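You operate a simulated robot arm through the tools that you are given. There is no shell and no other tool. Be economical: measure what you need, move in short steps, check, and stop when the job is done.

Carry out the task below with a simulated two-armed robot. There is one attempt and no reset: what you move stays moved.

Task
Put the label block marked "No. 29" from the upper shelf of the near open bay on the third shelf from the top of the tall shelving and the label block marked "No. 95" on the fourth shelf from the bottom of the tall shelving. Fetch the fine mesh filter from the middle of the bench and set it on the railed tray no. 62. Put the 200 g steel weight from the middle of the bench on the railed tray no. 27 and the 100 g steel weight on the fourth shelf from the bottom of the tall shelving. Close the jugs cupboard door. Lift the far right pump cover of tank twenty-nine open. Do these in any order. Set down upright: filter.

Only the result counts: the job must be done as asked and must still hold three seconds after the hand-in. Knocking over, shifting, dropping, spilling or breaking anything else fails it. A push-on lid holds only when it is set on centred and level and pressed home; a screw cap is set on level and turned clockwise until tight.

Robot
Two 7-joint arms with two-finger parallel grippers on one trunk, on a base that drives. Base frame: it is fixed to the floor where the robot stands at the start and does not move with it; the origin is under the middle of the robot, x ahead of it, y to its left, z up; the surface under the hand at the start is at about z = 900. Readings come in mm, degrees, newtons and seconds.
The left shoulder is at the start at [20, 113, 1272], the right one opposite. With the tool pointing down near the work surface each hand reaches from about 220 to 600 mm from the robot's upright axis, wherever it stands, measured 20 degrees to its own side. Places, roughly: far right pump cover of tank twenty-nine [-500, -1800, 1600]; filter [500, 0, 1000]; fourth shelf of the tall shelving [1800, 3900, 1200]; jugs cupboard door [500, -1100, 400]; label block [500, 0, 500]; railed tray No. 27 [-900, -1200, 900]; railed tray No. 62 [100, -4600, 900]; steel weight [500, -250, 1000]; third shelf of the tall shelving [1800, 3900, 900]. Payload 1.57 kg a hand.
The tool frame of a hand sits at the grasp point between the pads (the TCP): z along the fingers, y along the line on which they close. The tips reach 30 mm beyond it. The gripper opens to 80 mm. The fingers are 17 mm wide and 12 mm thick; the gripper's body (40 by 82 mm) begins 80 mm behind the TCP.
Orientation is that of the tool frame in the base frame, as a unit quaternion [w, x, y, z]. With the fingers straight down and closing along the base's y, the tool's x points along the base's -x, its y along +y and its z along -z.

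Tools
- The arms move only by the tool arm_command. It takes "left_motion", "right_motion" or both (then of equal length, played together; a hand with none holds still); each is a list of rows, each an object (a shift or turn left out is 0, a gripper value left out holds the last) with "slide": the shift along the base's x, y, z in mm, a list of three; "rotation": the turn, a rotation vector about the base's x, y, z in degrees, a list of three; "grip": the gripper command, from -1 (fully open) to 1 (shut), values between in proportion. In form: [{"slide": [tx, ty, tz], "rotation": [ax, ay, az], "grip": grip}, ...]. A call has 1 to 20 rows; each row is the pose to reach, as a shift and turn from the pose commanded when the call began. Each row takes 0.2 s and may step no farther than 50 mm and 8.6 degrees from the row before; otherwise, or with a gripper value out of range, the whole call is refused. A pose out of reach is approached as far as the arm can. The call stops where the force on the tool passes 40 N (or 10 N more than at its start, if that is more) or the arm is blocked; 0.2 s more then pass. Each finger travels about 45 mm/s and halts on what it meets, pressing with about 43 N; the grip force reading is that of the motor and also rises with nothing between the fingers. The clock runs only during rows and for 0.2 s after the last one: add rows that repeat a pose to give the fingers time. It gives the time, the measured TCP pose, the force on the tool (base axes), the opening and the grip force at its end, in the units of the frame above (readings bear some noise), with the torque about the TCP (base axes, N m) and any sound that the robot's microphone picked up.
- Cameras (640 x 400 px; columns grow to the right, rows downward): "scene" is now at [93.3, -8.7, 1387.5]; the picture's right is [-0.08, -1.00, 0.00], its down [-0.66, 0.06, -0.75] and it looks along [0.75, -0.06, -0.66] (base axes); focal length 252 px, centre (320, 200). "left" rides on the left gripper at [72, 7, -122] in its tool frame; the picture's right is [-0.09, 1.00, 0.00], its down [-0.84, -0.08, -0.54] and it looks along [-0.54, -0.05, 0.84] (tool axes); focal length 238 px, centre (320, 200). "right" rides on the right gripper at [72, -7, -122] in its tool frame; the picture's right is [0.09, 1.00, 0.00], its down [-0.84, 0.08, -0.54] and it looks along [-0.54, 0.05, 0.84] (tool axes); focal length 238 px, centre (320, 200).
- get_image(camera): a new picture of that camera. It takes no simulated time.
- move_column(by): slides the trunk up (or, below 0, down) by that many mm; the arms and the scene camera ride with it, the base frame stays. It gives what a move gives, with no picture.
- roll_base(legs): drives the robot by 1 to 6 legs, each [ahead, left, turn to the left] in mm, mm and degrees, along the robot's own axes; the way and the turn of a leg run together, so that a leg with both is an arc; at most 1500 mm and 180 degrees a leg. The arms and the cameras ride along, it lands a little off, and it stops where it bumps. It gives what a move gives.
- turn_head(pan, tilt): turns the head with the scene camera to pan (to the left, within 80 degrees either way) and tilt (down, from -29 to 69), counted from straight ahead of the robot. It gives what a move gives.
- pixel_to_xyz(camera, pixels): for up to 12 pixels [column, row] of the newest picture of that camera ("zoom" is the newest enlarged one), the place [x, y, z] in the base frame of the surface seen there, good to about 3 mm. It takes no simulated time.
- inspect(camera, box): a new picture of the part [left, top, right, bottom] of that camera's present view, enlarged. It takes no simulated time.
- finish_job(): hands the job in; it is judged then, once.

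Work in short steps. Measure before you move; look again where a grasp or a placing could have gone wrong, and mend it. You have 124 turns and 124 pictures in all, those below and enlarged ones among them. Open the grippers and draw the arms clear of the work before you hand the job in, unless the task says otherwise.

The tools are called after "Request:" by a JSON object that holds its "api" and its "payload". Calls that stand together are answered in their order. arm_command: Moves the arms, as the interface text tells. Its arguments: {"type":"object","properties":{"left_motion":{"type":"array"},"right_motion":{"type":"array"}},"required":[]} The other tools are called the same way: move_column (by) slides the trunk up or down; roll_base (legs) drives the base; turn_head (pan, tilt) turns the head that bears the scene camera; get_image (camera) takes a picture; pixel_to_xyz (camera, pixels) gives the place of the surface under pixels of a picture; inspect (camera, box) takes an enlarged picture of a part of a camera's view; finish_job () hands the job in.

At the start:

```text
clock: 0.0
left_eef_pos: [474.5, 114.9, 1146.7]
left_orientation: [0.0, 0.0, 1.0, 0.0]
left_ft_force: [0.2, -1.3, 0.7]
left_ft_torque: [-0.01, -0.01, 0.0]
left_grip_width: 80.2
left_finger_force: 0.1
right_eef_pos: [425.2, -295.2, 1197.0]
right_orientation: [-0.001, 0.0, 1.0, 0.0]
right_ft_force: [0.8, -0.2, -0.2]
right_ft_torque: [0.0, 0.02, 0.02]
right_grip_width: 79.8
right_finger_force: 0.3
trunk travel left (down, up): [-325.0, 245.0]
robot x, y, heading: [2.0, -0.0, 0.1]
head pan, tilt: [-4.9, 41.5]
```

scene: 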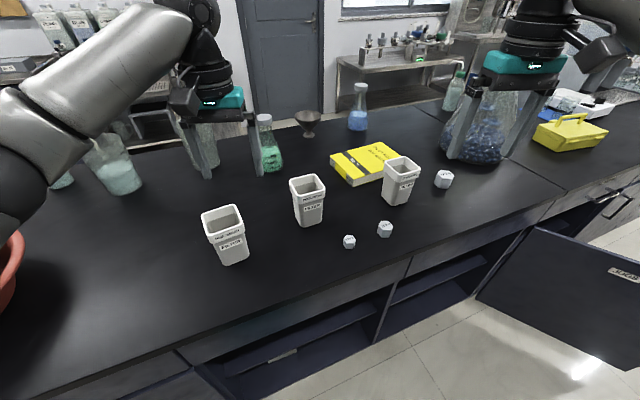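
right: 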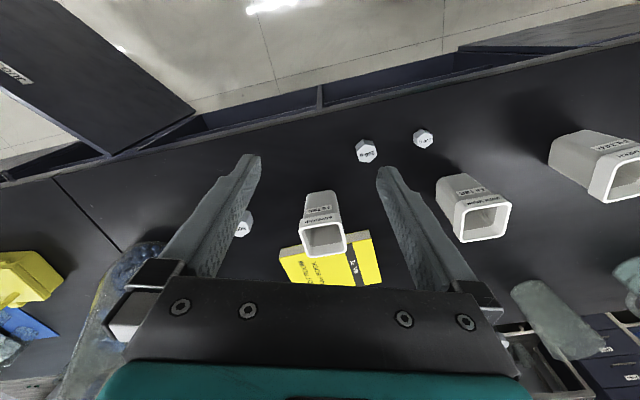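
left: 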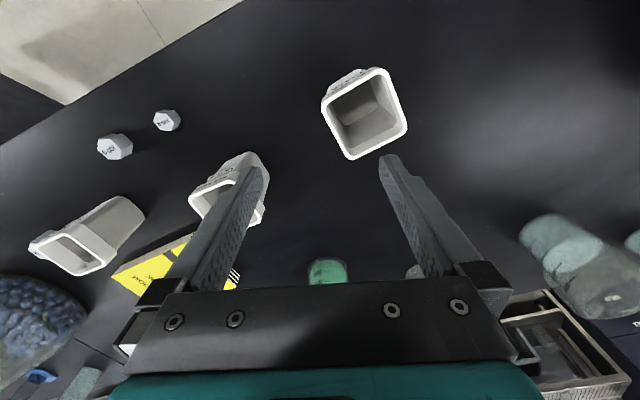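

The scene shows three white filters near (225,235), (308,200), (400,180) and three weights at (349,241), (385,229), (443,179). I enlarge to read the labels.

Request:
{"api": "inspect", "payload": {"camera": "scene", "box": [190, 140, 470, 315]}}

Request:
{"api": "inspect", "payload": {"camera": "right", "box": [220, 110, 640, 280]}}

Request:
{"api": "pixel_to_xyz", "payload": {"camera": "scene", "pixels": [[349, 238], [385, 226], [443, 176], [232, 250], [308, 215], [400, 190], [282, 356], [540, 228], [470, 300], [640, 340]]}}

```text
2.29 times, centred on (330, 228) of scene
```

zoom: 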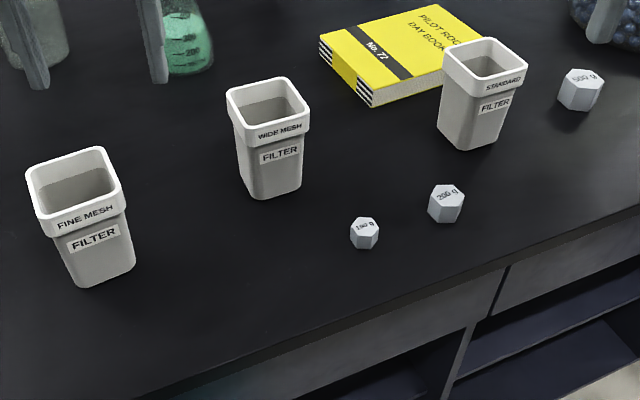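

```text
1.52 times, centred on (430, 195) of right
```

zoom: 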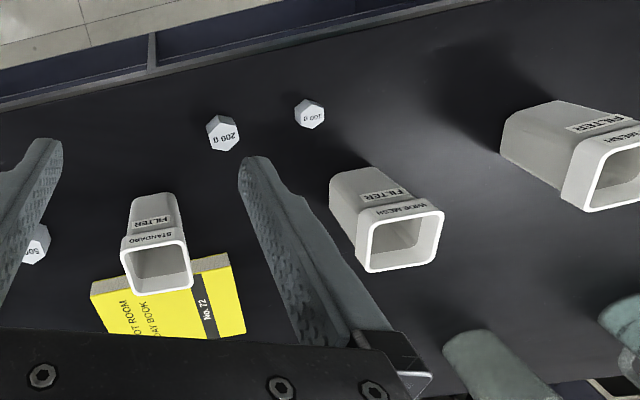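

```text
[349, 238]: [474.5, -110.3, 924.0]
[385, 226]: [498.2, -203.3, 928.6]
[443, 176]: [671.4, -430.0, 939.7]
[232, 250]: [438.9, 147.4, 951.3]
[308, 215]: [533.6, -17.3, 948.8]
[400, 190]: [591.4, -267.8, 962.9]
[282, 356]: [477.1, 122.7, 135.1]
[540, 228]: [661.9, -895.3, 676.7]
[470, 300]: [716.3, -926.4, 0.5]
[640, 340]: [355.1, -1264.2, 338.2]
```

Fine mesh filter is the left one (about [439,147]), 100 g at [474,-110], 200 g at [498,-203]. Now I survey the surroundings, starting with the right.

Request:
{"api": "turn_head", "payload": {"pan": -75, "tilt": 25}}

Request:
{"api": "get_image", "payload": {"camera": "scene"}}

Request:
{"api": "turn_head", "payload": {"pan": 70, "tilt": 15}}

Request:
{"api": "get_image", "payload": {"camera": "scene"}}

Request:
{"api": "turn_head", "payload": {"pan": -10, "tilt": 68}}

Request:
{"api": "get_image", "payload": {"camera": "scene"}}

```text
clock: 1.4
left_eef_pos: [474.5, 115.1, 1147.7]
left_orientation: [0.001, 0.0, 1.0, 0.0]
left_ft_force: [0.0, -0.1, -0.2]
left_ft_torque: [-0.01, 0.02, -0.03]
left_grip_width: 80.1
left_finger_force: 0.0
right_eef_pos: [426.1, -294.4, 1196.3]
right_orientation: [0.0, 0.0, 1.0, 0.0]
right_ft_force: [0.1, -0.2, 0.8]
right_ft_torque: [-0.03, 0.0, 0.02]
right_grip_width: 79.8
right_finger_force: 0.1
trunk travel left (down, up): [-325.0, 245.0]
robot x, y, heading: [-4.6, -0.4, -0.1]
head pan, tilt: [-75.0, 25.0]
```

```text
118 pictures are left
```

scene: 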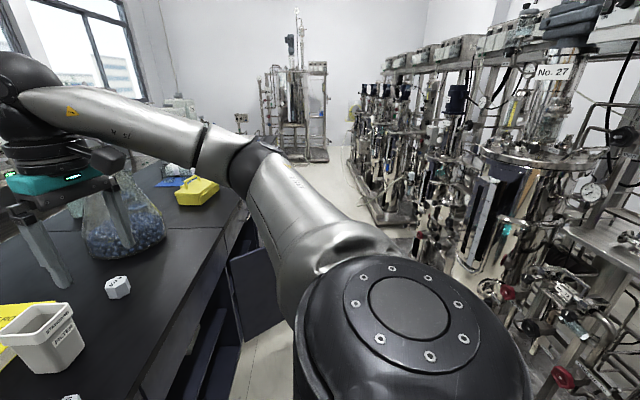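

```text
clock: 3.7
left_eef_pos: [472.8, 115.6, 1148.0]
left_orientation: [0.0, 0.0, 1.0, 0.0]
left_ft_force: [-0.4, -0.1, 0.2]
left_ft_torque: [0.03, 0.02, 0.01]
left_grip_width: 80.2
left_finger_force: 0.1
right_eef_pos: [426.4, -293.9, 1196.6]
right_orientation: [-0.001, 0.0, 1.0, 0.0]
right_ft_force: [-0.2, 0.5, 0.2]
right_ft_torque: [0.0, -0.02, -0.04]
right_grip_width: 80.1
right_finger_force: 0.1
trunk travel left (down, up): [-325.0, 245.0]
robot x, y, heading: [-2.4, 2.3, 0.1]
head pan, tilt: [70.0, 15.0]
```

```text
117 pictures are left
```

scene: 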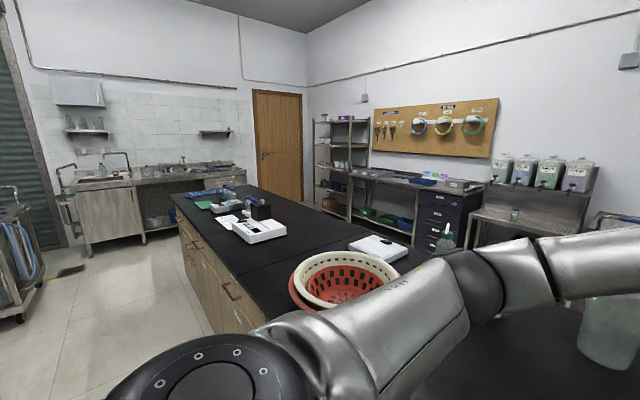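

```text
clock: 5.2
left_eef_pos: [474.2, 115.8, 1147.5]
left_orientation: [0.0, 0.0, 1.0, -0.001]
left_ft_force: [-0.5, 0.3, -0.9]
left_ft_torque: [0.03, 0.0, 0.0]
left_grip_width: 79.8
left_finger_force: 0.0
right_eef_pos: [425.8, -293.9, 1197.3]
right_orientation: [0.0, 0.001, 1.0, 0.0]
right_ft_force: [-0.7, 0.7, -0.3]
right_ft_torque: [0.01, -0.01, 0.01]
right_grip_width: 80.1
right_finger_force: 0.0
trunk travel left (down, up): [-325.0, 245.0]
robot x, y, heading: [1.9, -2.9, 0.2]
head pan, tilt: [-10.0, 68.0]
```

```text
116 pictures are left
```

scene: 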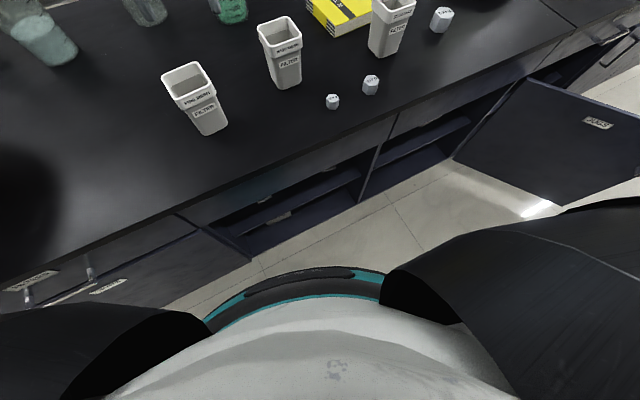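

I measure the bench front edge, the bays and the jugs door in this downward view.

Request:
{"api": "pixel_to_xyz", "payload": {"camera": "scene", "pixels": [[100, 236], [300, 150], [490, 70], [598, 123], [528, 82], [462, 158], [558, 204], [320, 182], [440, 130], [250, 257], [205, 232], [280, 215]]}}

Request:
{"api": "inspect", "payload": {"camera": "scene", "box": [170, 60, 490, 260]}}

```text
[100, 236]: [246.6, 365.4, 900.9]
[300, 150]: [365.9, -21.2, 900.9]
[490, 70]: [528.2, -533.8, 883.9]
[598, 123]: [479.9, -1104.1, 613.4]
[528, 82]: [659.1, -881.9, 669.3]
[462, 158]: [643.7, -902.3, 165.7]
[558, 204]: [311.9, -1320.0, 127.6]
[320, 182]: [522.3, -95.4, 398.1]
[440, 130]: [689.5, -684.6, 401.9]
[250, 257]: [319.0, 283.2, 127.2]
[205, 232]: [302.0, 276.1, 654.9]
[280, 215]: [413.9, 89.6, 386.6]
```

```text
2.00 times, centred on (330, 160) of scene
```

zoom: 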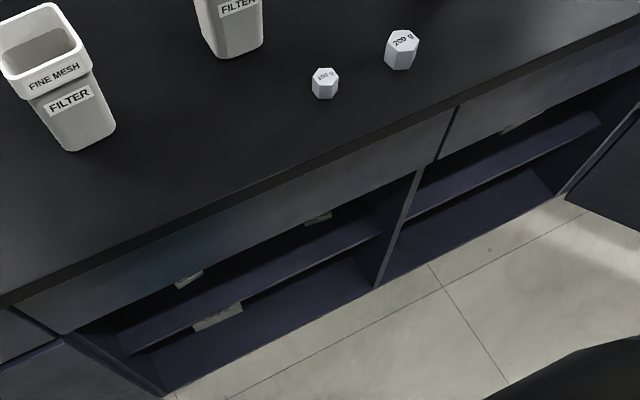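

The bench front runs about 17° off, so facing it means heading +17°. Next I measure the filter and weights closely.

Request:
{"api": "turn_head", "payload": {"pan": 5, "tilt": 50}}

Request:
{"api": "inspect", "payload": {"camera": "scene", "box": [230, 130, 470, 280]}}

```text
clock: 6.0
left_eef_pos: [473.9, 114.1, 1147.0]
left_orientation: [0.0, 0.0, 1.0, 0.0]
left_ft_force: [0.6, -0.6, -0.3]
left_ft_torque: [-0.01, 0.01, 0.02]
left_grip_width: 80.2
left_finger_force: 0.0
right_eef_pos: [424.8, -293.7, 1198.1]
right_orientation: [-0.001, -0.001, 1.0, 0.0]
right_ft_force: [-0.8, -0.6, -0.5]
right_ft_torque: [0.01, -0.02, -0.01]
right_grip_width: 80.0
right_finger_force: 0.1
trunk travel left (down, up): [-325.0, 245.0]
robot x, y, heading: [-0.2, -1.6, -0.1]
head pan, tilt: [5.0, 50.0]
```

```text
2.67 times, centred on (350, 205) of scene
```

zoom: 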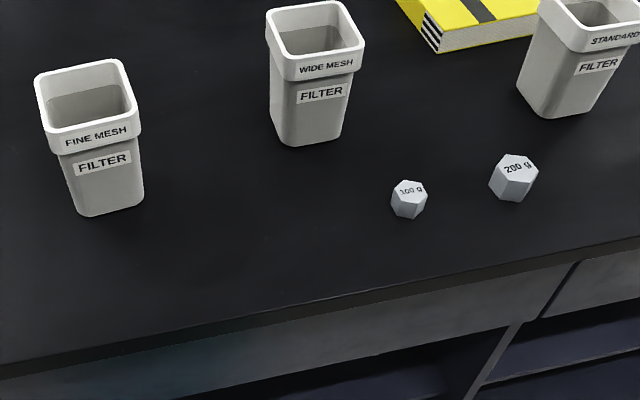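

Request:
{"api": "pixel_to_xyz", "payload": {"camera": "zoom", "pixels": [[38, 78], [122, 62], [138, 121], [52, 137], [62, 152], [135, 140], [82, 213], [143, 203], [407, 184], [408, 217], [517, 165], [513, 200]]}}

Request:
{"api": "inspect", "payload": {"camera": "left", "box": [80, 40, 440, 265]}}

```text
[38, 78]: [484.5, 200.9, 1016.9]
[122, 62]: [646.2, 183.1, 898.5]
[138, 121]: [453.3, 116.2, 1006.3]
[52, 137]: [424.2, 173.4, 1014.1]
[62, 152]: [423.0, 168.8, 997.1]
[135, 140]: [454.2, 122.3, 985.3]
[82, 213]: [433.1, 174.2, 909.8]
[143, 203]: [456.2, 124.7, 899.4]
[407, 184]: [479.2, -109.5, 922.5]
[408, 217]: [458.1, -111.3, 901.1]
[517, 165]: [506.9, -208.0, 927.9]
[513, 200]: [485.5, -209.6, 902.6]
```

```text
1.78 times, centred on (260, 152) of left
```

zoom: 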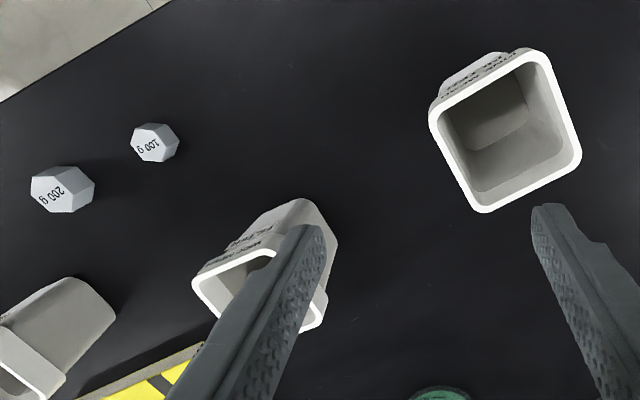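

I measure the filter rim more exactly from the left camera zoom.

Request:
{"api": "pixel_to_xyz", "payload": {"camera": "zoom", "pixels": [[436, 112], [532, 56], [573, 157], [487, 206], [451, 162], [555, 108], [484, 80], [530, 183], [72, 188], [52, 190], [156, 138], [143, 145]]}}

```text
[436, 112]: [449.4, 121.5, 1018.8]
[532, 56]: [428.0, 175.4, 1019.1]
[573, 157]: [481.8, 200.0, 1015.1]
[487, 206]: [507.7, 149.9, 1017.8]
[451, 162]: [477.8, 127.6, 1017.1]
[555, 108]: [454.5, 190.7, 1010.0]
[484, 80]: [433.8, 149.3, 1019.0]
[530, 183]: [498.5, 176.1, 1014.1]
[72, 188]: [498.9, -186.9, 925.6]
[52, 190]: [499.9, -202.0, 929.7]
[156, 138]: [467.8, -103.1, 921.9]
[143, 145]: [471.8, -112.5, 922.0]
```

Filter: centre (466,160), rim ~68 mm wide, turned about 22°. I bring both hands above their objects.

Request:
{"api": "arm_command", "payload": {"left_motion": [{"slide": [-2, 12, 0], "rotation": [0, 0, 6]}, {"slide": [-4, 24, 0], "rotation": [0, 0, 12]}, {"slide": [-6, 36, 0], "rotation": [0, 0, 18]}, {"slide": [-8, 46, -20], "rotation": [0, 0, 22]}, {"slide": [-8, 46, -50], "rotation": [0, 0, 22]}, {"slide": [-8, 46, -70], "rotation": [0, 0, 22]}], "right_motion": [{"slide": [13, 15, -20]}, {"slide": [26, 30, -45]}, {"slide": [39, 46, -70]}, {"slide": [52, 61, -95]}, {"slide": [65, 77, -120]}, {"slide": [78, 92, -140]}]}}

Request:
{"api": "get_image", "payload": {"camera": "left"}}

Request:
{"api": "get_image", "payload": {"camera": "right"}}

```text
clock: 7.5
left_eef_pos: [466.0, 162.1, 1075.7]
left_orientation: [0.001, -0.191, 0.982, -0.001]
left_ft_force: [-0.4, -0.2, 0.2]
left_ft_torque: [-0.05, -0.02, -0.01]
left_grip_width: 80.4
left_finger_force: 0.2
right_eef_pos: [504.9, -200.8, 1055.8]
right_orientation: [0.0, -0.001, 1.0, 0.0]
right_ft_force: [0.1, -0.5, -0.1]
right_ft_torque: [0.0, 0.0, 0.0]
right_grip_width: 79.9
right_finger_force: 0.0
trunk travel left (down, up): [-325.0, 245.0]
robot x, y, heading: [2.4, 1.2, -0.0]
head pan, tilt: [5.0, 50.0]
```

```text
112 pictures are left
```

left: 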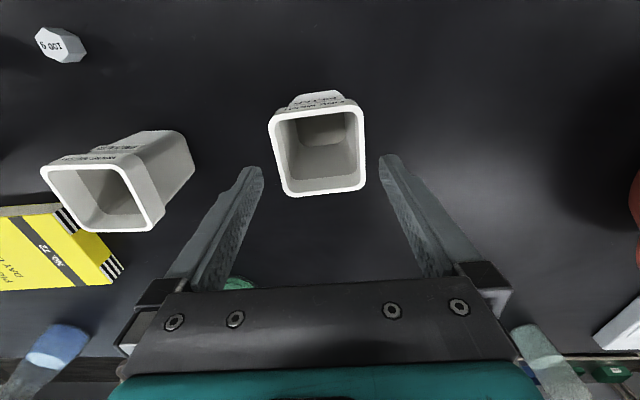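

```text
111 pictures are left
```

right: 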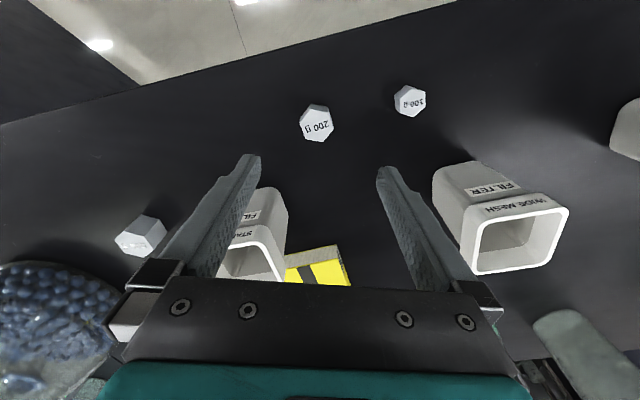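

Both look nearly aligned; I measure rim corners and the hex outlines.

Request:
{"api": "pixel_to_xyz", "payload": {"camera": "left", "pixels": [[273, 121], [361, 108], [362, 185], [285, 191], [317, 112], [324, 191], [279, 156], [363, 148]]}}

Request:
{"api": "inspect", "payload": {"camera": "right", "box": [260, 70, 460, 195]}}

Request:
{"api": "pixel_to_xyz", "payload": {"camera": "zoom", "pixels": [[205, 132], [147, 165], [176, 123], [180, 190], [178, 160], [490, 90], [460, 75], [520, 95]]}}

```text
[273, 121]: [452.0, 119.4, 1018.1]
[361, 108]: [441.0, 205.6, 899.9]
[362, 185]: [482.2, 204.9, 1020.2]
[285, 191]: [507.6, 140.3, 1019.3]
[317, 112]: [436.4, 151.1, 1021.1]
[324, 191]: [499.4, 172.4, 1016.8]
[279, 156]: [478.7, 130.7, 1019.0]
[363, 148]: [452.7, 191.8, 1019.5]
```

```text
3.20 times, centred on (360, 132) of right
```

zoom: 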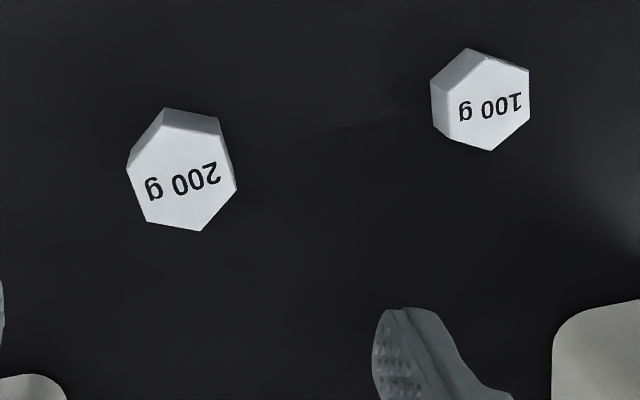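

```text
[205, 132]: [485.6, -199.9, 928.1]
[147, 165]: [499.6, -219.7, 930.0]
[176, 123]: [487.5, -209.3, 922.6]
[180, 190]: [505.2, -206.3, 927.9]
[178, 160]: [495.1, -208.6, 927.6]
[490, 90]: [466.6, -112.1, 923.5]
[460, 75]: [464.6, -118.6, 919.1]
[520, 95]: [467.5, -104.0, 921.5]
```

Filter centre matches the left hand. The 200 g hex centre is (501,-207) with flats turned ~22°; I lower both and grip.

Request:
{"api": "arm_command", "payload": {"left_motion": [{"slide": [1, 0.5, -15]}, {"slide": [1, 0.5, -30]}, {"slide": [1, 0.5, -45]}, {"slide": [1, 0.5, -60]}, {"slide": [1, 0.5, -72]}, {"slide": [1, 0.5, -72], "grip": 0.2}, {"slide": [1, 0.5, -72], "grip": 1}, {"slide": [1, 0.5, -72], "grip": 1}, {"slide": [1, 0.5, -72], "grip": 1}, {"slide": [1, 0.5, -72], "grip": 1}, {"slide": [1, 0.5, -72], "grip": 1}], "right_motion": [{"slide": [-2, -5, -20], "rotation": [0, 0, 7]}, {"slide": [-2, -5, -50], "rotation": [0, 0, 14]}, {"slide": [-2, -5, -80], "rotation": [0, 0, 22]}, {"slide": [-2, -5, -105], "rotation": [0, 0, 22]}, {"slide": [-2, -5, -122], "rotation": [0, 0, 22]}, {"slide": [-2, -5, -122], "rotation": [0, 0, 22], "grip": 1}, {"slide": [-2, -5, -122], "rotation": [0, 0, 22], "grip": 1}, {"slide": [-2, -5, -122], "rotation": [0, 0, 22], "grip": 1}, {"slide": [-2, -5, -122], "rotation": [0, 0, 22], "grip": 1}, {"slide": [-2, -5, -122], "rotation": [0, 0, 22], "grip": 1}, {"slide": [-2, -5, -122], "rotation": [0, 0, 22], "grip": 1}]}}

Request:
{"api": "get_image", "payload": {"camera": "scene"}}

```text
clock: 9.8
left_eef_pos: [466.4, 161.2, 1006.2]
left_orientation: [0.0, -0.191, 0.982, 0.0]
left_ft_force: [-0.6, 0.3, 0.1]
left_ft_torque: [0.0, -0.01, 0.02]
left_grip_width: 70.9
left_finger_force: 42.7
right_eef_pos: [502.1, -207.7, 935.1]
right_orientation: [-0.001, -0.191, 0.982, 0.001]
right_ft_force: [0.5, 1.2, -0.8]
right_ft_torque: [0.0, 0.02, -0.03]
right_grip_width: 31.7
right_finger_force: 40.6
trunk travel left (down, up): [-325.0, 245.0]
robot x, y, heading: [0.4, 0.2, -0.1]
head pan, tilt: [5.0, 50.0]
```

```text
109 pictures are left
```

scene: 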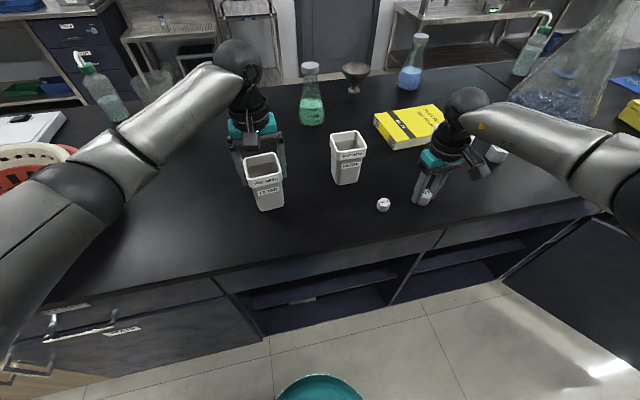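

Both gripped (70.9 and 31.7 mm). I lift both, back the robot away from the bench and look down at the bays and door.

Request:
{"api": "arm_command", "payload": {"left_motion": [{"slide": [0, 0, 40]}, {"slide": [0, 0, 80]}, {"slide": [0, 0, 130]}, {"slide": [-40, 0, 160]}, {"slide": [-80, 20, 180]}], "right_motion": [{"slide": [0, 0, 40]}, {"slide": [0, 0, 80]}, {"slide": [0, 0, 130]}, {"slide": [-40, 0, 160]}, {"slide": [-80, 0, 180]}]}}

Request:
{"api": "roll_base", "payload": {"legs": [[-600, 0, 0], [0, 0, 15]]}}

Request:
{"api": "turn_head", "payload": {"pan": -12, "tilt": 40}}

Request:
{"api": "get_image", "payload": {"camera": "scene"}}

```text
clock: 11.1
left_eef_pos: [385.5, 184.6, 1185.8]
left_orientation: [0.001, -0.192, 0.981, 0.0]
left_ft_force: [-0.3, -0.3, 0.8]
left_ft_torque: [-0.04, -0.02, -0.01]
left_grip_width: 0.1
left_finger_force: 21.0
right_eef_pos: [420.5, -207.2, 1115.5]
right_orientation: [0.0, -0.191, 0.982, -0.001]
right_ft_force: [-0.9, 0.1, 0.4]
right_ft_torque: [-0.03, 0.0, 0.05]
right_grip_width: 0.0
right_finger_force: 21.7
trunk travel left (down, up): [-325.0, 245.0]
robot x, y, heading: [0.4, -0.6, 0.2]
head pan, tilt: [5.0, 50.0]
```

```text
clock: 14.0
left_eef_pos: [-126.6, 187.7, 1185.4]
left_orientation: [-0.001, -0.19, 0.982, -0.001]
left_ft_force: [1.1, 0.1, -0.7]
left_ft_torque: [-0.02, 0.07, -0.02]
left_grip_width: 0.0
left_finger_force: 21.2
right_eef_pos: [-93.0, -202.5, 1115.4]
right_orientation: [-0.002, -0.19, 0.982, -0.001]
right_ft_force: [-0.2, -0.4, 0.3]
right_ft_torque: [-0.01, 0.02, 0.01]
right_grip_width: 0.3
right_finger_force: 21.8
trunk travel left (down, up): [-325.0, 245.0]
robot x, y, heading: [-517.1, 6.1, -0.2]
head pan, tilt: [5.0, 50.0]
stopped in leg 1: the robot was blocked; the commanded pose is now the measured one
```

```text
clock: 14.8
left_eef_pos: [-128.4, 187.8, 1184.7]
left_orientation: [0.0, -0.19, 0.982, 0.001]
left_ft_force: [0.2, 0.6, -0.2]
left_ft_torque: [0.03, 0.01, -0.04]
left_grip_width: 0.0
left_finger_force: 21.3
right_eef_pos: [-94.4, -204.6, 1115.6]
right_orientation: [-0.001, -0.19, 0.982, -0.001]
right_ft_force: [-0.5, -0.4, 0.4]
right_ft_torque: [-0.01, 0.0, 0.01]
right_grip_width: 0.1
right_finger_force: 21.0
trunk travel left (down, up): [-325.0, 245.0]
robot x, y, heading: [-516.9, 5.6, 0.1]
head pan, tilt: [-12.0, 40.0]
```

```text
108 pictures are left
```

scene: 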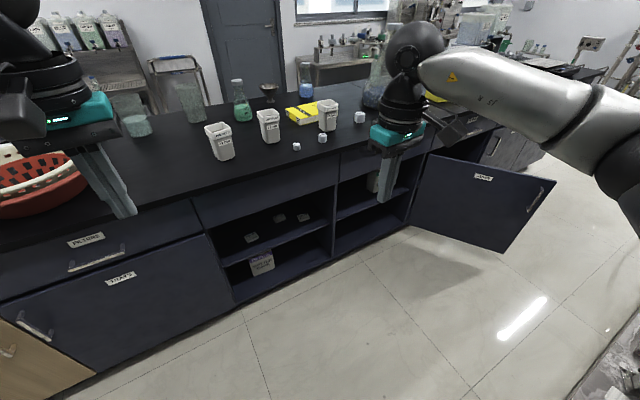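

Both grippers read 0 mm: the objects slipped out and still stand on the bench. I look closely to see whether they were shifted.

Request:
{"api": "inspect", "payload": {"camera": "scene", "box": [190, 70, 390, 195]}}

Request:
{"api": "pixel_to_xyz", "payload": {"camera": "zoom", "pixels": [[50, 175], [130, 170], [97, 190], [70, 285], [134, 270], [420, 215], [340, 245], [420, 228], [50, 195]]}}

Request:
{"api": "inspect", "payload": {"camera": "scene", "box": [220, 150, 420, 275]}}

```text
3.20 times, centred on (290, 132) of scene
```

zoom: 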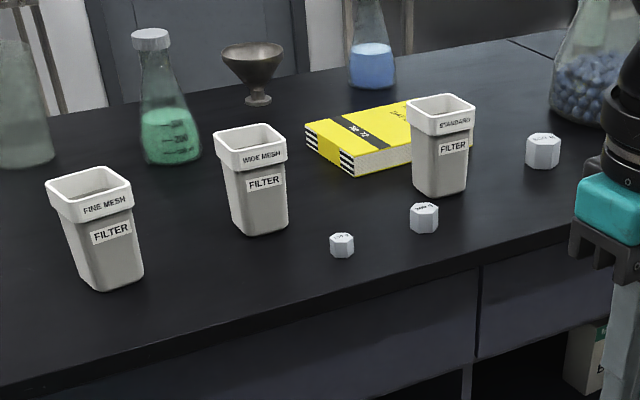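

```text
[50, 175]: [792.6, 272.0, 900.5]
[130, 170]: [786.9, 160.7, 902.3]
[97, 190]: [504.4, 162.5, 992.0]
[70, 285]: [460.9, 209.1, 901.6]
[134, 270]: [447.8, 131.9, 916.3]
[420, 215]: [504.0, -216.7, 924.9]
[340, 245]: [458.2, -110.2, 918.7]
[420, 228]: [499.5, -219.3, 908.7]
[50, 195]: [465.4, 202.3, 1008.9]
```

```text
3.20 times, centred on (320, 212) of scene
```

zoom: 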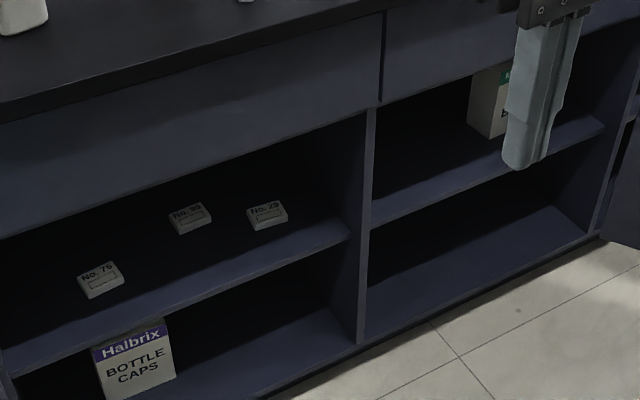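

The objects stand essentially where they were, and blocks 76/95/29 sit on the left bay's upper shelf. I drive back in and grip again, watching a slow lift this time.

Request:
{"api": "roll_base", "payload": {"legs": [[517, 0, 0]]}}

Request:
{"api": "arm_command", "payload": {"left_motion": [{"grip": -1}, {"grip": -1}, {"grip": -1}, {"grip": -1}, {"grip": -1}, {"grip": -1}], "right_motion": [{"grip": -1}, {"grip": -1}, {"grip": -1}, {"grip": -1}, {"grip": -1}, {"grip": -1}]}}

Request:
{"api": "get_image", "payload": {"camera": "left"}}

Request:
{"api": "get_image", "payload": {"camera": "right"}}

```text
clock: 17.8
left_eef_pos: [381.0, 186.0, 1185.0]
left_orientation: [0.001, -0.189, 0.982, 0.001]
left_ft_force: [1.0, 0.5, -0.6]
left_ft_torque: [0.01, 0.03, 0.0]
left_grip_width: 0.0
left_finger_force: 21.0
right_eef_pos: [414.9, -204.8, 1115.4]
right_orientation: [-0.001, -0.19, 0.982, 0.0]
right_ft_force: [-0.5, 1.1, -0.3]
right_ft_torque: [-0.03, -0.01, 0.02]
right_grip_width: 0.0
right_finger_force: 21.6
trunk travel left (down, up): [-325.0, 245.0]
robot x, y, heading: [-5.8, 4.6, 0.0]
head pan, tilt: [-12.0, 40.0]
```

```text
clock: 19.1
left_eef_pos: [381.7, 187.1, 1185.4]
left_orientation: [0.0, -0.19, 0.982, 0.0]
left_ft_force: [0.1, -0.2, -0.3]
left_ft_torque: [-0.01, -0.01, -0.03]
left_grip_width: 80.0
left_finger_force: 0.2
right_eef_pos: [415.5, -204.2, 1116.2]
right_orientation: [0.0, -0.19, 0.982, 0.0]
right_ft_force: [0.6, -0.1, 0.3]
right_ft_torque: [0.0, -0.02, -0.04]
right_grip_width: 80.0
right_finger_force: 0.1
trunk travel left (down, up): [-325.0, 245.0]
robot x, y, heading: [-5.2, 1.0, 0.0]
head pan, tilt: [-12.0, 40.0]
```

```text
105 pictures are left
```

left: 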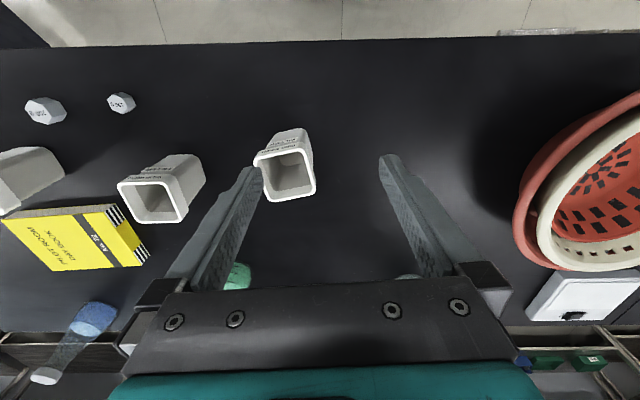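

```text
104 pictures are left
```

right: 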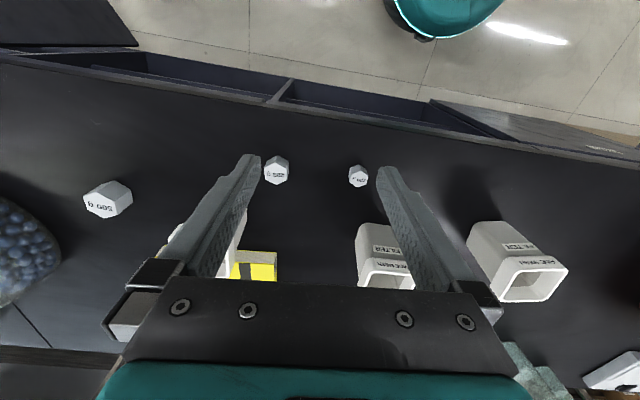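

I remeasure the filter rim and both weights.

Request:
{"api": "pixel_to_xyz", "payload": {"camera": "left", "pixels": [[256, 162], [307, 152], [313, 192], [270, 198], [283, 157], [291, 195], [263, 180], [311, 172]]}}

Request:
{"api": "inspect", "payload": {"camera": "right", "box": [240, 130, 400, 230]}}

Request:
{"api": "pixel_to_xyz", "payload": {"camera": "zoom", "pixels": [[150, 170], [110, 172], [192, 165], [155, 205], [150, 145], [475, 182], [450, 190], [505, 175], [480, 215], [476, 150]]}}

```text
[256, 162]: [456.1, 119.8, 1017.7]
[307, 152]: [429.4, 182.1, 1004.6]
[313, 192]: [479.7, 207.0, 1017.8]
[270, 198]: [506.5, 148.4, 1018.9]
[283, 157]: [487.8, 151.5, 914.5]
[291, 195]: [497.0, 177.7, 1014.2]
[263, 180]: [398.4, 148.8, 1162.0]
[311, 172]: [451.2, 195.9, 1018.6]
```

```text
4.00 times, centred on (320, 180) of right
```

zoom: 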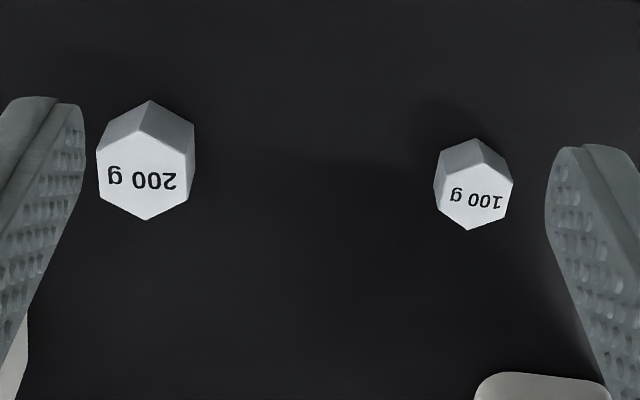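

```text
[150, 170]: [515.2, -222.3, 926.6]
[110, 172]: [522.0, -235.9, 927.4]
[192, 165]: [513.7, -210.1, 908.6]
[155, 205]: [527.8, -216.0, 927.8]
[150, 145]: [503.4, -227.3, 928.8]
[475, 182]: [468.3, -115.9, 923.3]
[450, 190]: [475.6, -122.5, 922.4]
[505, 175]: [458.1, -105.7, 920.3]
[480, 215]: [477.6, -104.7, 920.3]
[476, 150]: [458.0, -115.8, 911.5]
```

The 200 g weight moved about 20 mm, to (516,-223); the filter is still at (467,162). I regrip both and lift only a few mm slowly.

Request:
{"api": "arm_command", "payload": {"left_motion": [{"slide": [30, -8, -25]}, {"slide": [60, -16, -50], "rotation": [0, 0, 1]}, {"slide": [86, -24, -80], "rotation": [0, 0, 1.5]}, {"slide": [86, -24, -120], "rotation": [0, 0, 1.5]}, {"slide": [86, -24, -150], "rotation": [0, 0, 1.5]}, {"slide": [86, -24, -175], "rotation": [0, 0, 1.5]}, {"slide": [86, -24, -186], "rotation": [0, 0, 1.5]}, {"slide": [86, -24, -186], "rotation": [0, 0, 1.5]}], "right_motion": [{"slide": [25, -5, -15], "grip": -0.4}, {"slide": [50, -10, -30]}, {"slide": [75, -14, -45]}, {"slide": [101, -18.5, -60]}, {"slide": [101, -18.5, -100]}, {"slide": [101, -18.5, -140]}, {"slide": [101, -18.5, -170]}, {"slide": [101, -18.5, -183]}]}}

Request:
{"api": "arm_command", "payload": {"left_motion": [{"grip": 1}, {"grip": 1}, {"grip": 1}, {"grip": 1}, {"grip": 1}, {"grip": 1}, {"slide": [0, 0, 2], "grip": 1}, {"slide": [0, 0, 4], "grip": 1}, {"slide": [0, 0, 7], "grip": 1}, {"slide": [0, 0, 10], "grip": 1}, {"slide": [0, 0, 14], "grip": 1}], "right_motion": [{"grip": 1}, {"grip": 1}, {"grip": 1}, {"grip": 1}, {"grip": 1}, {"grip": 1}, {"slide": [0, 0, 2], "grip": 1}, {"slide": [0, 0, 4], "grip": 1}, {"slide": [0, 0, 7], "grip": 1}, {"slide": [0, 0, 10], "grip": 1}, {"slide": [0, 0, 14], "grip": 1}]}}

Request:
{"api": "get_image", "payload": {"camera": "left"}}

Request:
{"api": "get_image", "payload": {"camera": "right"}}

```text
clock: 20.9
left_eef_pos: [466.5, 158.0, 998.8]
left_orientation: [0.001, -0.201, 0.98, 0.0]
left_ft_force: [0.1, -0.5, -0.7]
left_ft_torque: [0.04, 0.0, 0.01]
left_grip_width: 80.0
left_finger_force: 0.0
right_eef_pos: [488.3, -262.9, 973.6]
right_orientation: [0.008, -0.178, 0.984, -0.007]
right_ft_force: [-1.3, -0.9, -0.4]
right_ft_torque: [0.04, -0.05, -0.01]
right_grip_width: 56.1
right_finger_force: 0.1
right hand out of reach, approached as far as the arm can: row 4, 5, 6, 7, 8
trunk travel left (down, up): [-325.0, 245.0]
robot x, y, heading: [-6.5, 6.7, 0.2]
head pan, tilt: [-12.0, 40.0]
```

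```text
clock: 23.4
left_eef_pos: [467.6, 163.5, 1013.9]
left_orientation: [0.001, -0.203, 0.979, 0.0]
left_ft_force: [0.4, -0.2, -0.6]
left_ft_torque: [0.01, 0.03, 0.0]
left_grip_width: 72.4
left_finger_force: 43.0
right_eef_pos: [488.4, -261.2, 974.2]
right_orientation: [0.006, -0.181, 0.983, -0.009]
right_ft_force: [0.4, -0.3, -0.1]
right_ft_torque: [-0.01, 0.04, 0.01]
right_grip_width: 0.0
right_finger_force: 21.3
right hand out of reach, approached as far as the arm can: row 8, 9, 10, 11
trunk travel left (down, up): [-325.0, 245.0]
robot x, y, heading: [-6.2, 6.7, -0.2]
head pan, tilt: [-12.0, 40.0]
```

```text
102 pictures are left
```

left: 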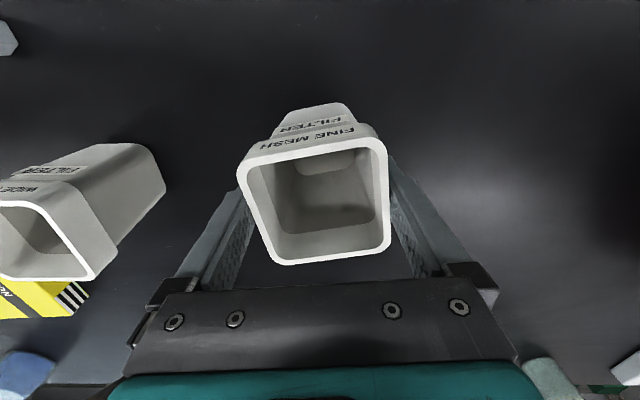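

```text
101 pictures are left
```

right: 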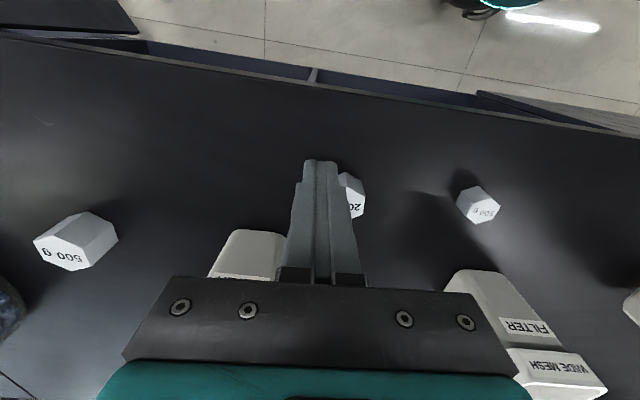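

The left grip now holds at 72.4 mm after a 14 mm lift; the right arm could not reach. I raise the right hand clear and keep lifting the filter slowly.

Request:
{"api": "arm_command", "payload": {"left_motion": [{"slide": [0, 0, 5], "grip": 1}, {"slide": [0, 0, 10], "grip": 1}, {"slide": [0, 0, 15], "grip": 1}, {"slide": [0, 0, 20], "grip": 1}, {"slide": [0, 0, 25], "grip": 1}], "right_motion": [{"slide": [0, 0, 30]}, {"slide": [0, 0, 60]}, {"slide": [0, 0, 90]}, {"slide": [0, 0, 120]}, {"slide": [-20, 0, 140]}]}}

Request:
{"api": "get_image", "payload": {"camera": "left"}}

Request:
{"api": "get_image", "payload": {"camera": "scene"}}

```text
clock: 24.6
left_eef_pos: [466.7, 163.4, 1039.1]
left_orientation: [0.001, -0.202, 0.979, 0.0]
left_ft_force: [0.2, 0.5, -0.1]
left_ft_torque: [0.03, 0.0, -0.01]
left_grip_width: 72.4
left_finger_force: 42.9
right_eef_pos: [468.0, -261.0, 1114.0]
right_orientation: [0.0, -0.189, 0.982, 0.0]
right_ft_force: [0.6, 1.1, -0.9]
right_ft_torque: [0.01, 0.02, 0.03]
right_grip_width: 0.1
right_finger_force: 21.1
right hand out of reach, approached as far as the arm can: row 1, 2, 3, 4
trunk travel left (down, up): [-325.0, 245.0]
robot x, y, heading: [-4.0, 6.2, 0.0]
head pan, tilt: [-12.0, 40.0]
```

```text
100 pictures are left
```

left: 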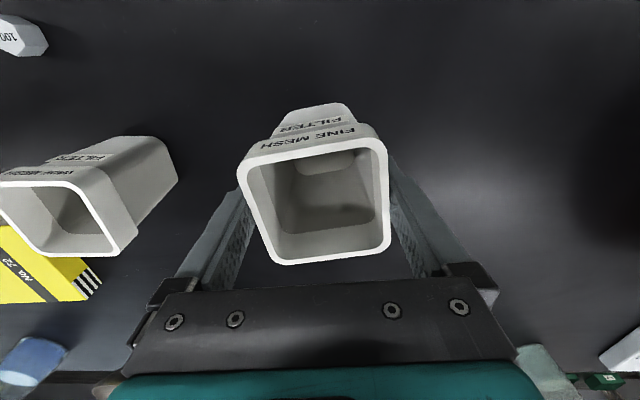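

```text
99 pictures are left
```

scene: 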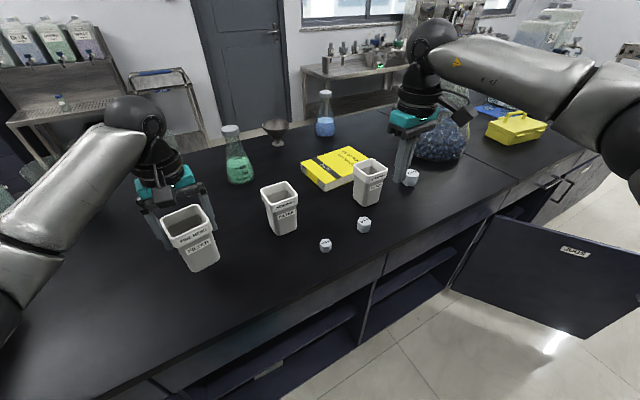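

The filter is held firmly. I raise it further, then turn the robot to face the bench squarely and shift right so the right hand reaches the 200 g weight easily.

Request:
{"api": "arm_command", "payload": {"left_motion": [{"slide": [0, 0, 10], "grip": 1}, {"slide": [0, 0, 25], "grip": 1}, {"slide": [0, 0, 45], "grip": 1}, {"slide": [0, 0, 70], "grip": 1}, {"slide": [-10, 0, 95], "grip": 1}, {"slide": [-25, 0, 120], "grip": 1}, {"slide": [-40, 0, 140], "grip": 1}], "right_motion": [{"grip": -0.4}, {"grip": -0.4}, {"grip": -0.4}, {"grip": -0.4}, {"grip": -0.4}, {"grip": -0.4}, {"grip": -0.4}]}}

Request:
{"api": "roll_base", "payload": {"legs": [[0, 0, 17], [0, -200, 0]]}}

Request:
{"api": "get_image", "payload": {"camera": "right"}}

```text
clock: 26.1
left_eef_pos: [425.7, 163.1, 1178.0]
left_orientation: [0.0, -0.203, 0.979, -0.001]
left_ft_force: [0.5, -0.6, 0.0]
left_ft_torque: [0.01, 0.0, -0.02]
left_grip_width: 72.4
left_finger_force: 43.1
right_eef_pos: [469.5, -261.5, 1113.3]
right_orientation: [0.0, -0.19, 0.982, 0.0]
right_ft_force: [-0.3, 0.2, -1.5]
right_ft_torque: [0.0, -0.01, 0.03]
right_grip_width: 56.2
right_finger_force: 0.1
trunk travel left (down, up): [-325.0, 245.0]
robot x, y, heading: [-8.8, 6.2, -0.1]
head pan, tilt: [-12.0, 40.0]
```

```text
clock: 28.7
left_eef_pos: [418.8, 91.9, 1177.9]
left_orientation: [0.0, -0.344, 0.939, 0.0]
left_ft_force: [0.2, -0.2, -1.1]
left_ft_torque: [0.04, 0.0, 0.0]
left_grip_width: 71.9
left_finger_force: 42.7
right_eef_pos: [583.7, -301.5, 1112.9]
right_orientation: [-0.001, -0.332, 0.943, 0.0]
right_ft_force: [0.2, -0.4, -0.6]
right_ft_torque: [0.01, 0.01, -0.02]
right_grip_width: 55.7
right_finger_force: 0.1
trunk travel left (down, up): [-325.0, 245.0]
robot x, y, heading: [49.7, -190.5, 16.6]
head pan, tilt: [-12.0, 40.0]
```

```text
98 pictures are left
```

right: 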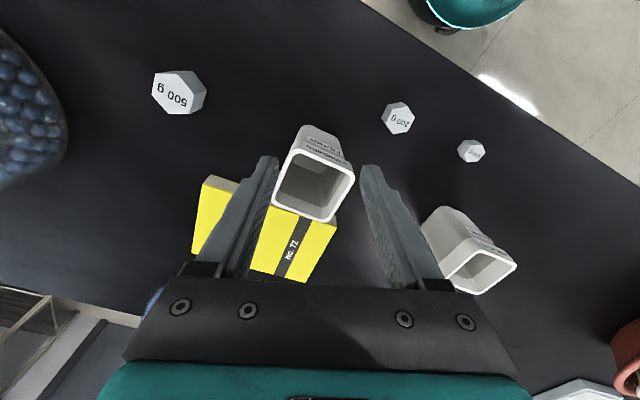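

The filter rides fine. I move the right hand over the 200 g weight (516,-223), turned back 16°, and look.

Request:
{"api": "arm_command", "payload": {"right_motion": [{"slide": [-22, 26, 0], "rotation": [0, 0, -5]}, {"slide": [-44, 52, 0], "rotation": [0, 0, -11]}, {"slide": [-67, 78, 0], "rotation": [0, 0, -16]}, {"slide": [-67, 78, -30], "rotation": [0, 0, -16]}, {"slide": [-67, 78, -60], "rotation": [0, 0, -16]}]}}

Request:
{"api": "inspect", "payload": {"camera": "right", "box": [220, 60, 460, 210]}}

Request:
{"api": "pixel_to_xyz", "payload": {"camera": "zoom", "pixels": [[270, 170], [240, 170], [300, 170], [270, 190], [270, 150], [500, 120]]}}

```text
clock: 29.9
left_eef_pos: [418.7, 93.4, 1179.2]
left_orientation: [-0.001, -0.345, 0.939, 0.0]
left_ft_force: [0.3, -0.4, -0.3]
left_ft_torque: [-0.01, 0.0, 0.01]
left_grip_width: 71.7
left_finger_force: 43.1
right_eef_pos: [515.3, -222.0, 1052.5]
right_orientation: [0.0, -0.198, 0.98, -0.001]
right_ft_force: [0.2, -0.4, 0.1]
right_ft_torque: [-0.02, 0.0, -0.01]
right_grip_width: 55.8
right_finger_force: 0.1
trunk travel left (down, up): [-325.0, 245.0]
robot x, y, heading: [54.0, -183.7, 16.9]
head pan, tilt: [-12.0, 40.0]
```

```text
2.67 times, centred on (340, 135) of right
```

zoom: 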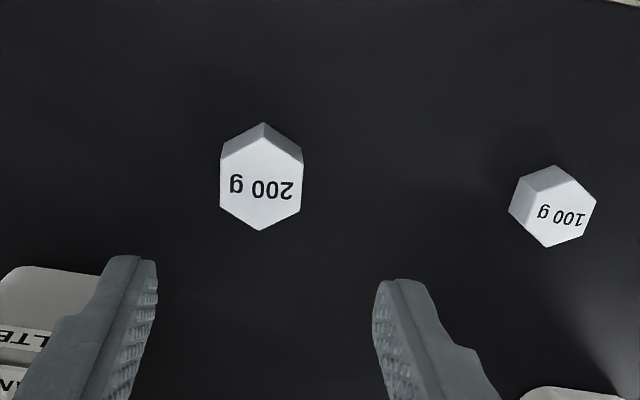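

```text
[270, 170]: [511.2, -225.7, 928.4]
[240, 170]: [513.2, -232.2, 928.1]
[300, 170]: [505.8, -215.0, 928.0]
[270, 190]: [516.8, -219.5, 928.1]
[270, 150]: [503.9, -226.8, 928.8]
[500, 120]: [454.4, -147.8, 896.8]
```

Weight centred (top centre about (514,-224)), flats aligned. I descend until the tips are just above the bench, grip and lift very slowly.

Request:
{"api": "arm_command", "payload": {"right_motion": [{"slide": [-0.5, -1.5, -40]}, {"slide": [-0.5, -1.5, -80]}, {"slide": [-0.5, -1.5, -105]}, {"slide": [-0.5, -1.5, -121]}, {"slide": [-0.5, -1.5, -121], "grip": 0.2}, {"slide": [-0.5, -1.5, -121], "grip": 1}, {"slide": [-0.5, -1.5, -121], "grip": 1}, {"slide": [-0.5, -1.5, -121], "grip": 1}, {"slide": [-0.5, -1.5, -121], "grip": 1}, {"slide": [-0.5, -1.5, -120]}, {"slide": [-0.5, -1.5, -118]}, {"slide": [-0.5, -1.5, -115]}, {"slide": [-0.5, -1.5, -112]}, {"slide": [-0.5, -1.5, -108]}]}}

Request:
{"api": "inspect", "payload": {"camera": "right", "box": [220, 60, 460, 210]}}

```text
clock: 32.9
left_eef_pos: [418.6, 91.5, 1178.1]
left_orientation: [0.0, -0.344, 0.939, -0.001]
left_ft_force: [-0.5, -0.9, -0.2]
left_ft_torque: [-0.01, 0.01, -0.01]
left_grip_width: 71.3
left_finger_force: 43.0
right_eef_pos: [516.6, -224.2, 946.6]
right_orientation: [-0.001, -0.198, 0.98, 0.0]
right_ft_force: [0.3, 0.0, -1.7]
right_ft_torque: [0.0, 0.02, -0.02]
right_grip_width: 31.3
right_finger_force: 40.1
trunk travel left (down, up): [-325.0, 245.0]
robot x, y, heading: [52.1, -185.3, 17.0]
head pan, tilt: [-12.0, 40.0]
```

```text
2.67 times, centred on (340, 135) of right
```

zoom: 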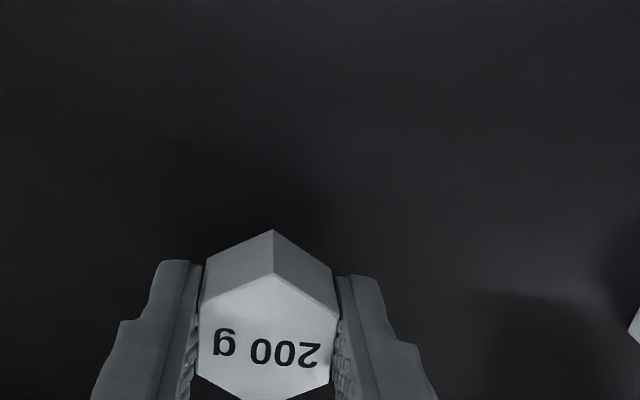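

The weight came up. The left width is slowly shrinking, so I check the filter for creep.

Request:
{"api": "get_image", "payload": {"camera": "left"}}

Request:
{"api": "arm_command", "payload": {"right_motion": [{"slide": [0, 0, 6]}, {"slide": [0, 0, 14]}, {"slide": [0, 0, 24]}, {"slide": [0, 0, 36]}, {"slide": [0, 0, 50]}, {"slide": [0, 0, 65]}, {"slide": [0, 0, 80]}, {"slide": [0, 0, 100]}, {"slide": [0, 0, 120]}]}}

Request:
{"api": "get_image", "payload": {"camera": "right"}}

```text
95 pictures are left
```

left: 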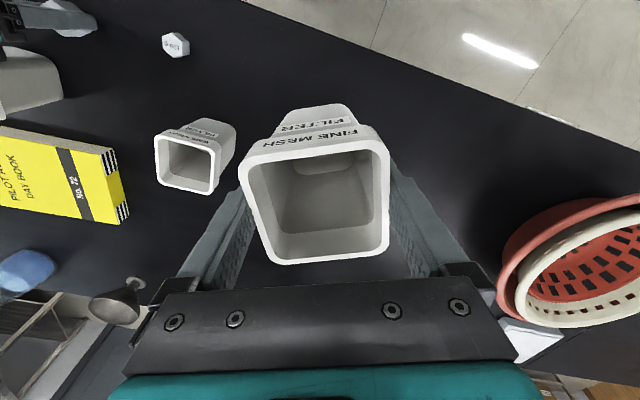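

```text
clock: 34.9
left_eef_pos: [418.9, 93.8, 1177.8]
left_orientation: [0.001, -0.344, 0.939, 0.0]
left_ft_force: [-0.7, 0.4, 0.2]
left_ft_torque: [0.02, 0.03, 0.01]
left_grip_width: 71.3
left_finger_force: 42.6
right_eef_pos: [516.3, -225.3, 1065.5]
right_orientation: [-0.001, -0.197, 0.98, 0.0]
right_ft_force: [0.2, 0.3, -1.7]
right_ft_torque: [-0.01, -0.02, 0.03]
right_grip_width: 31.4
right_finger_force: 39.9
trunk travel left (down, up): [-325.0, 245.0]
robot x, y, heading: [50.6, -185.8, 16.8]
head pan, tilt: [-12.0, 40.0]
```

```text
94 pictures are left
```

right: 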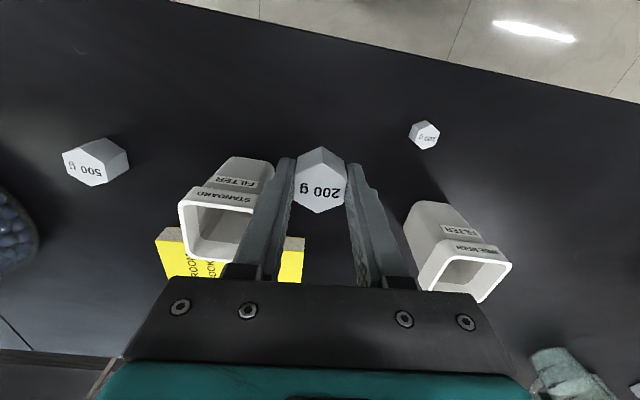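

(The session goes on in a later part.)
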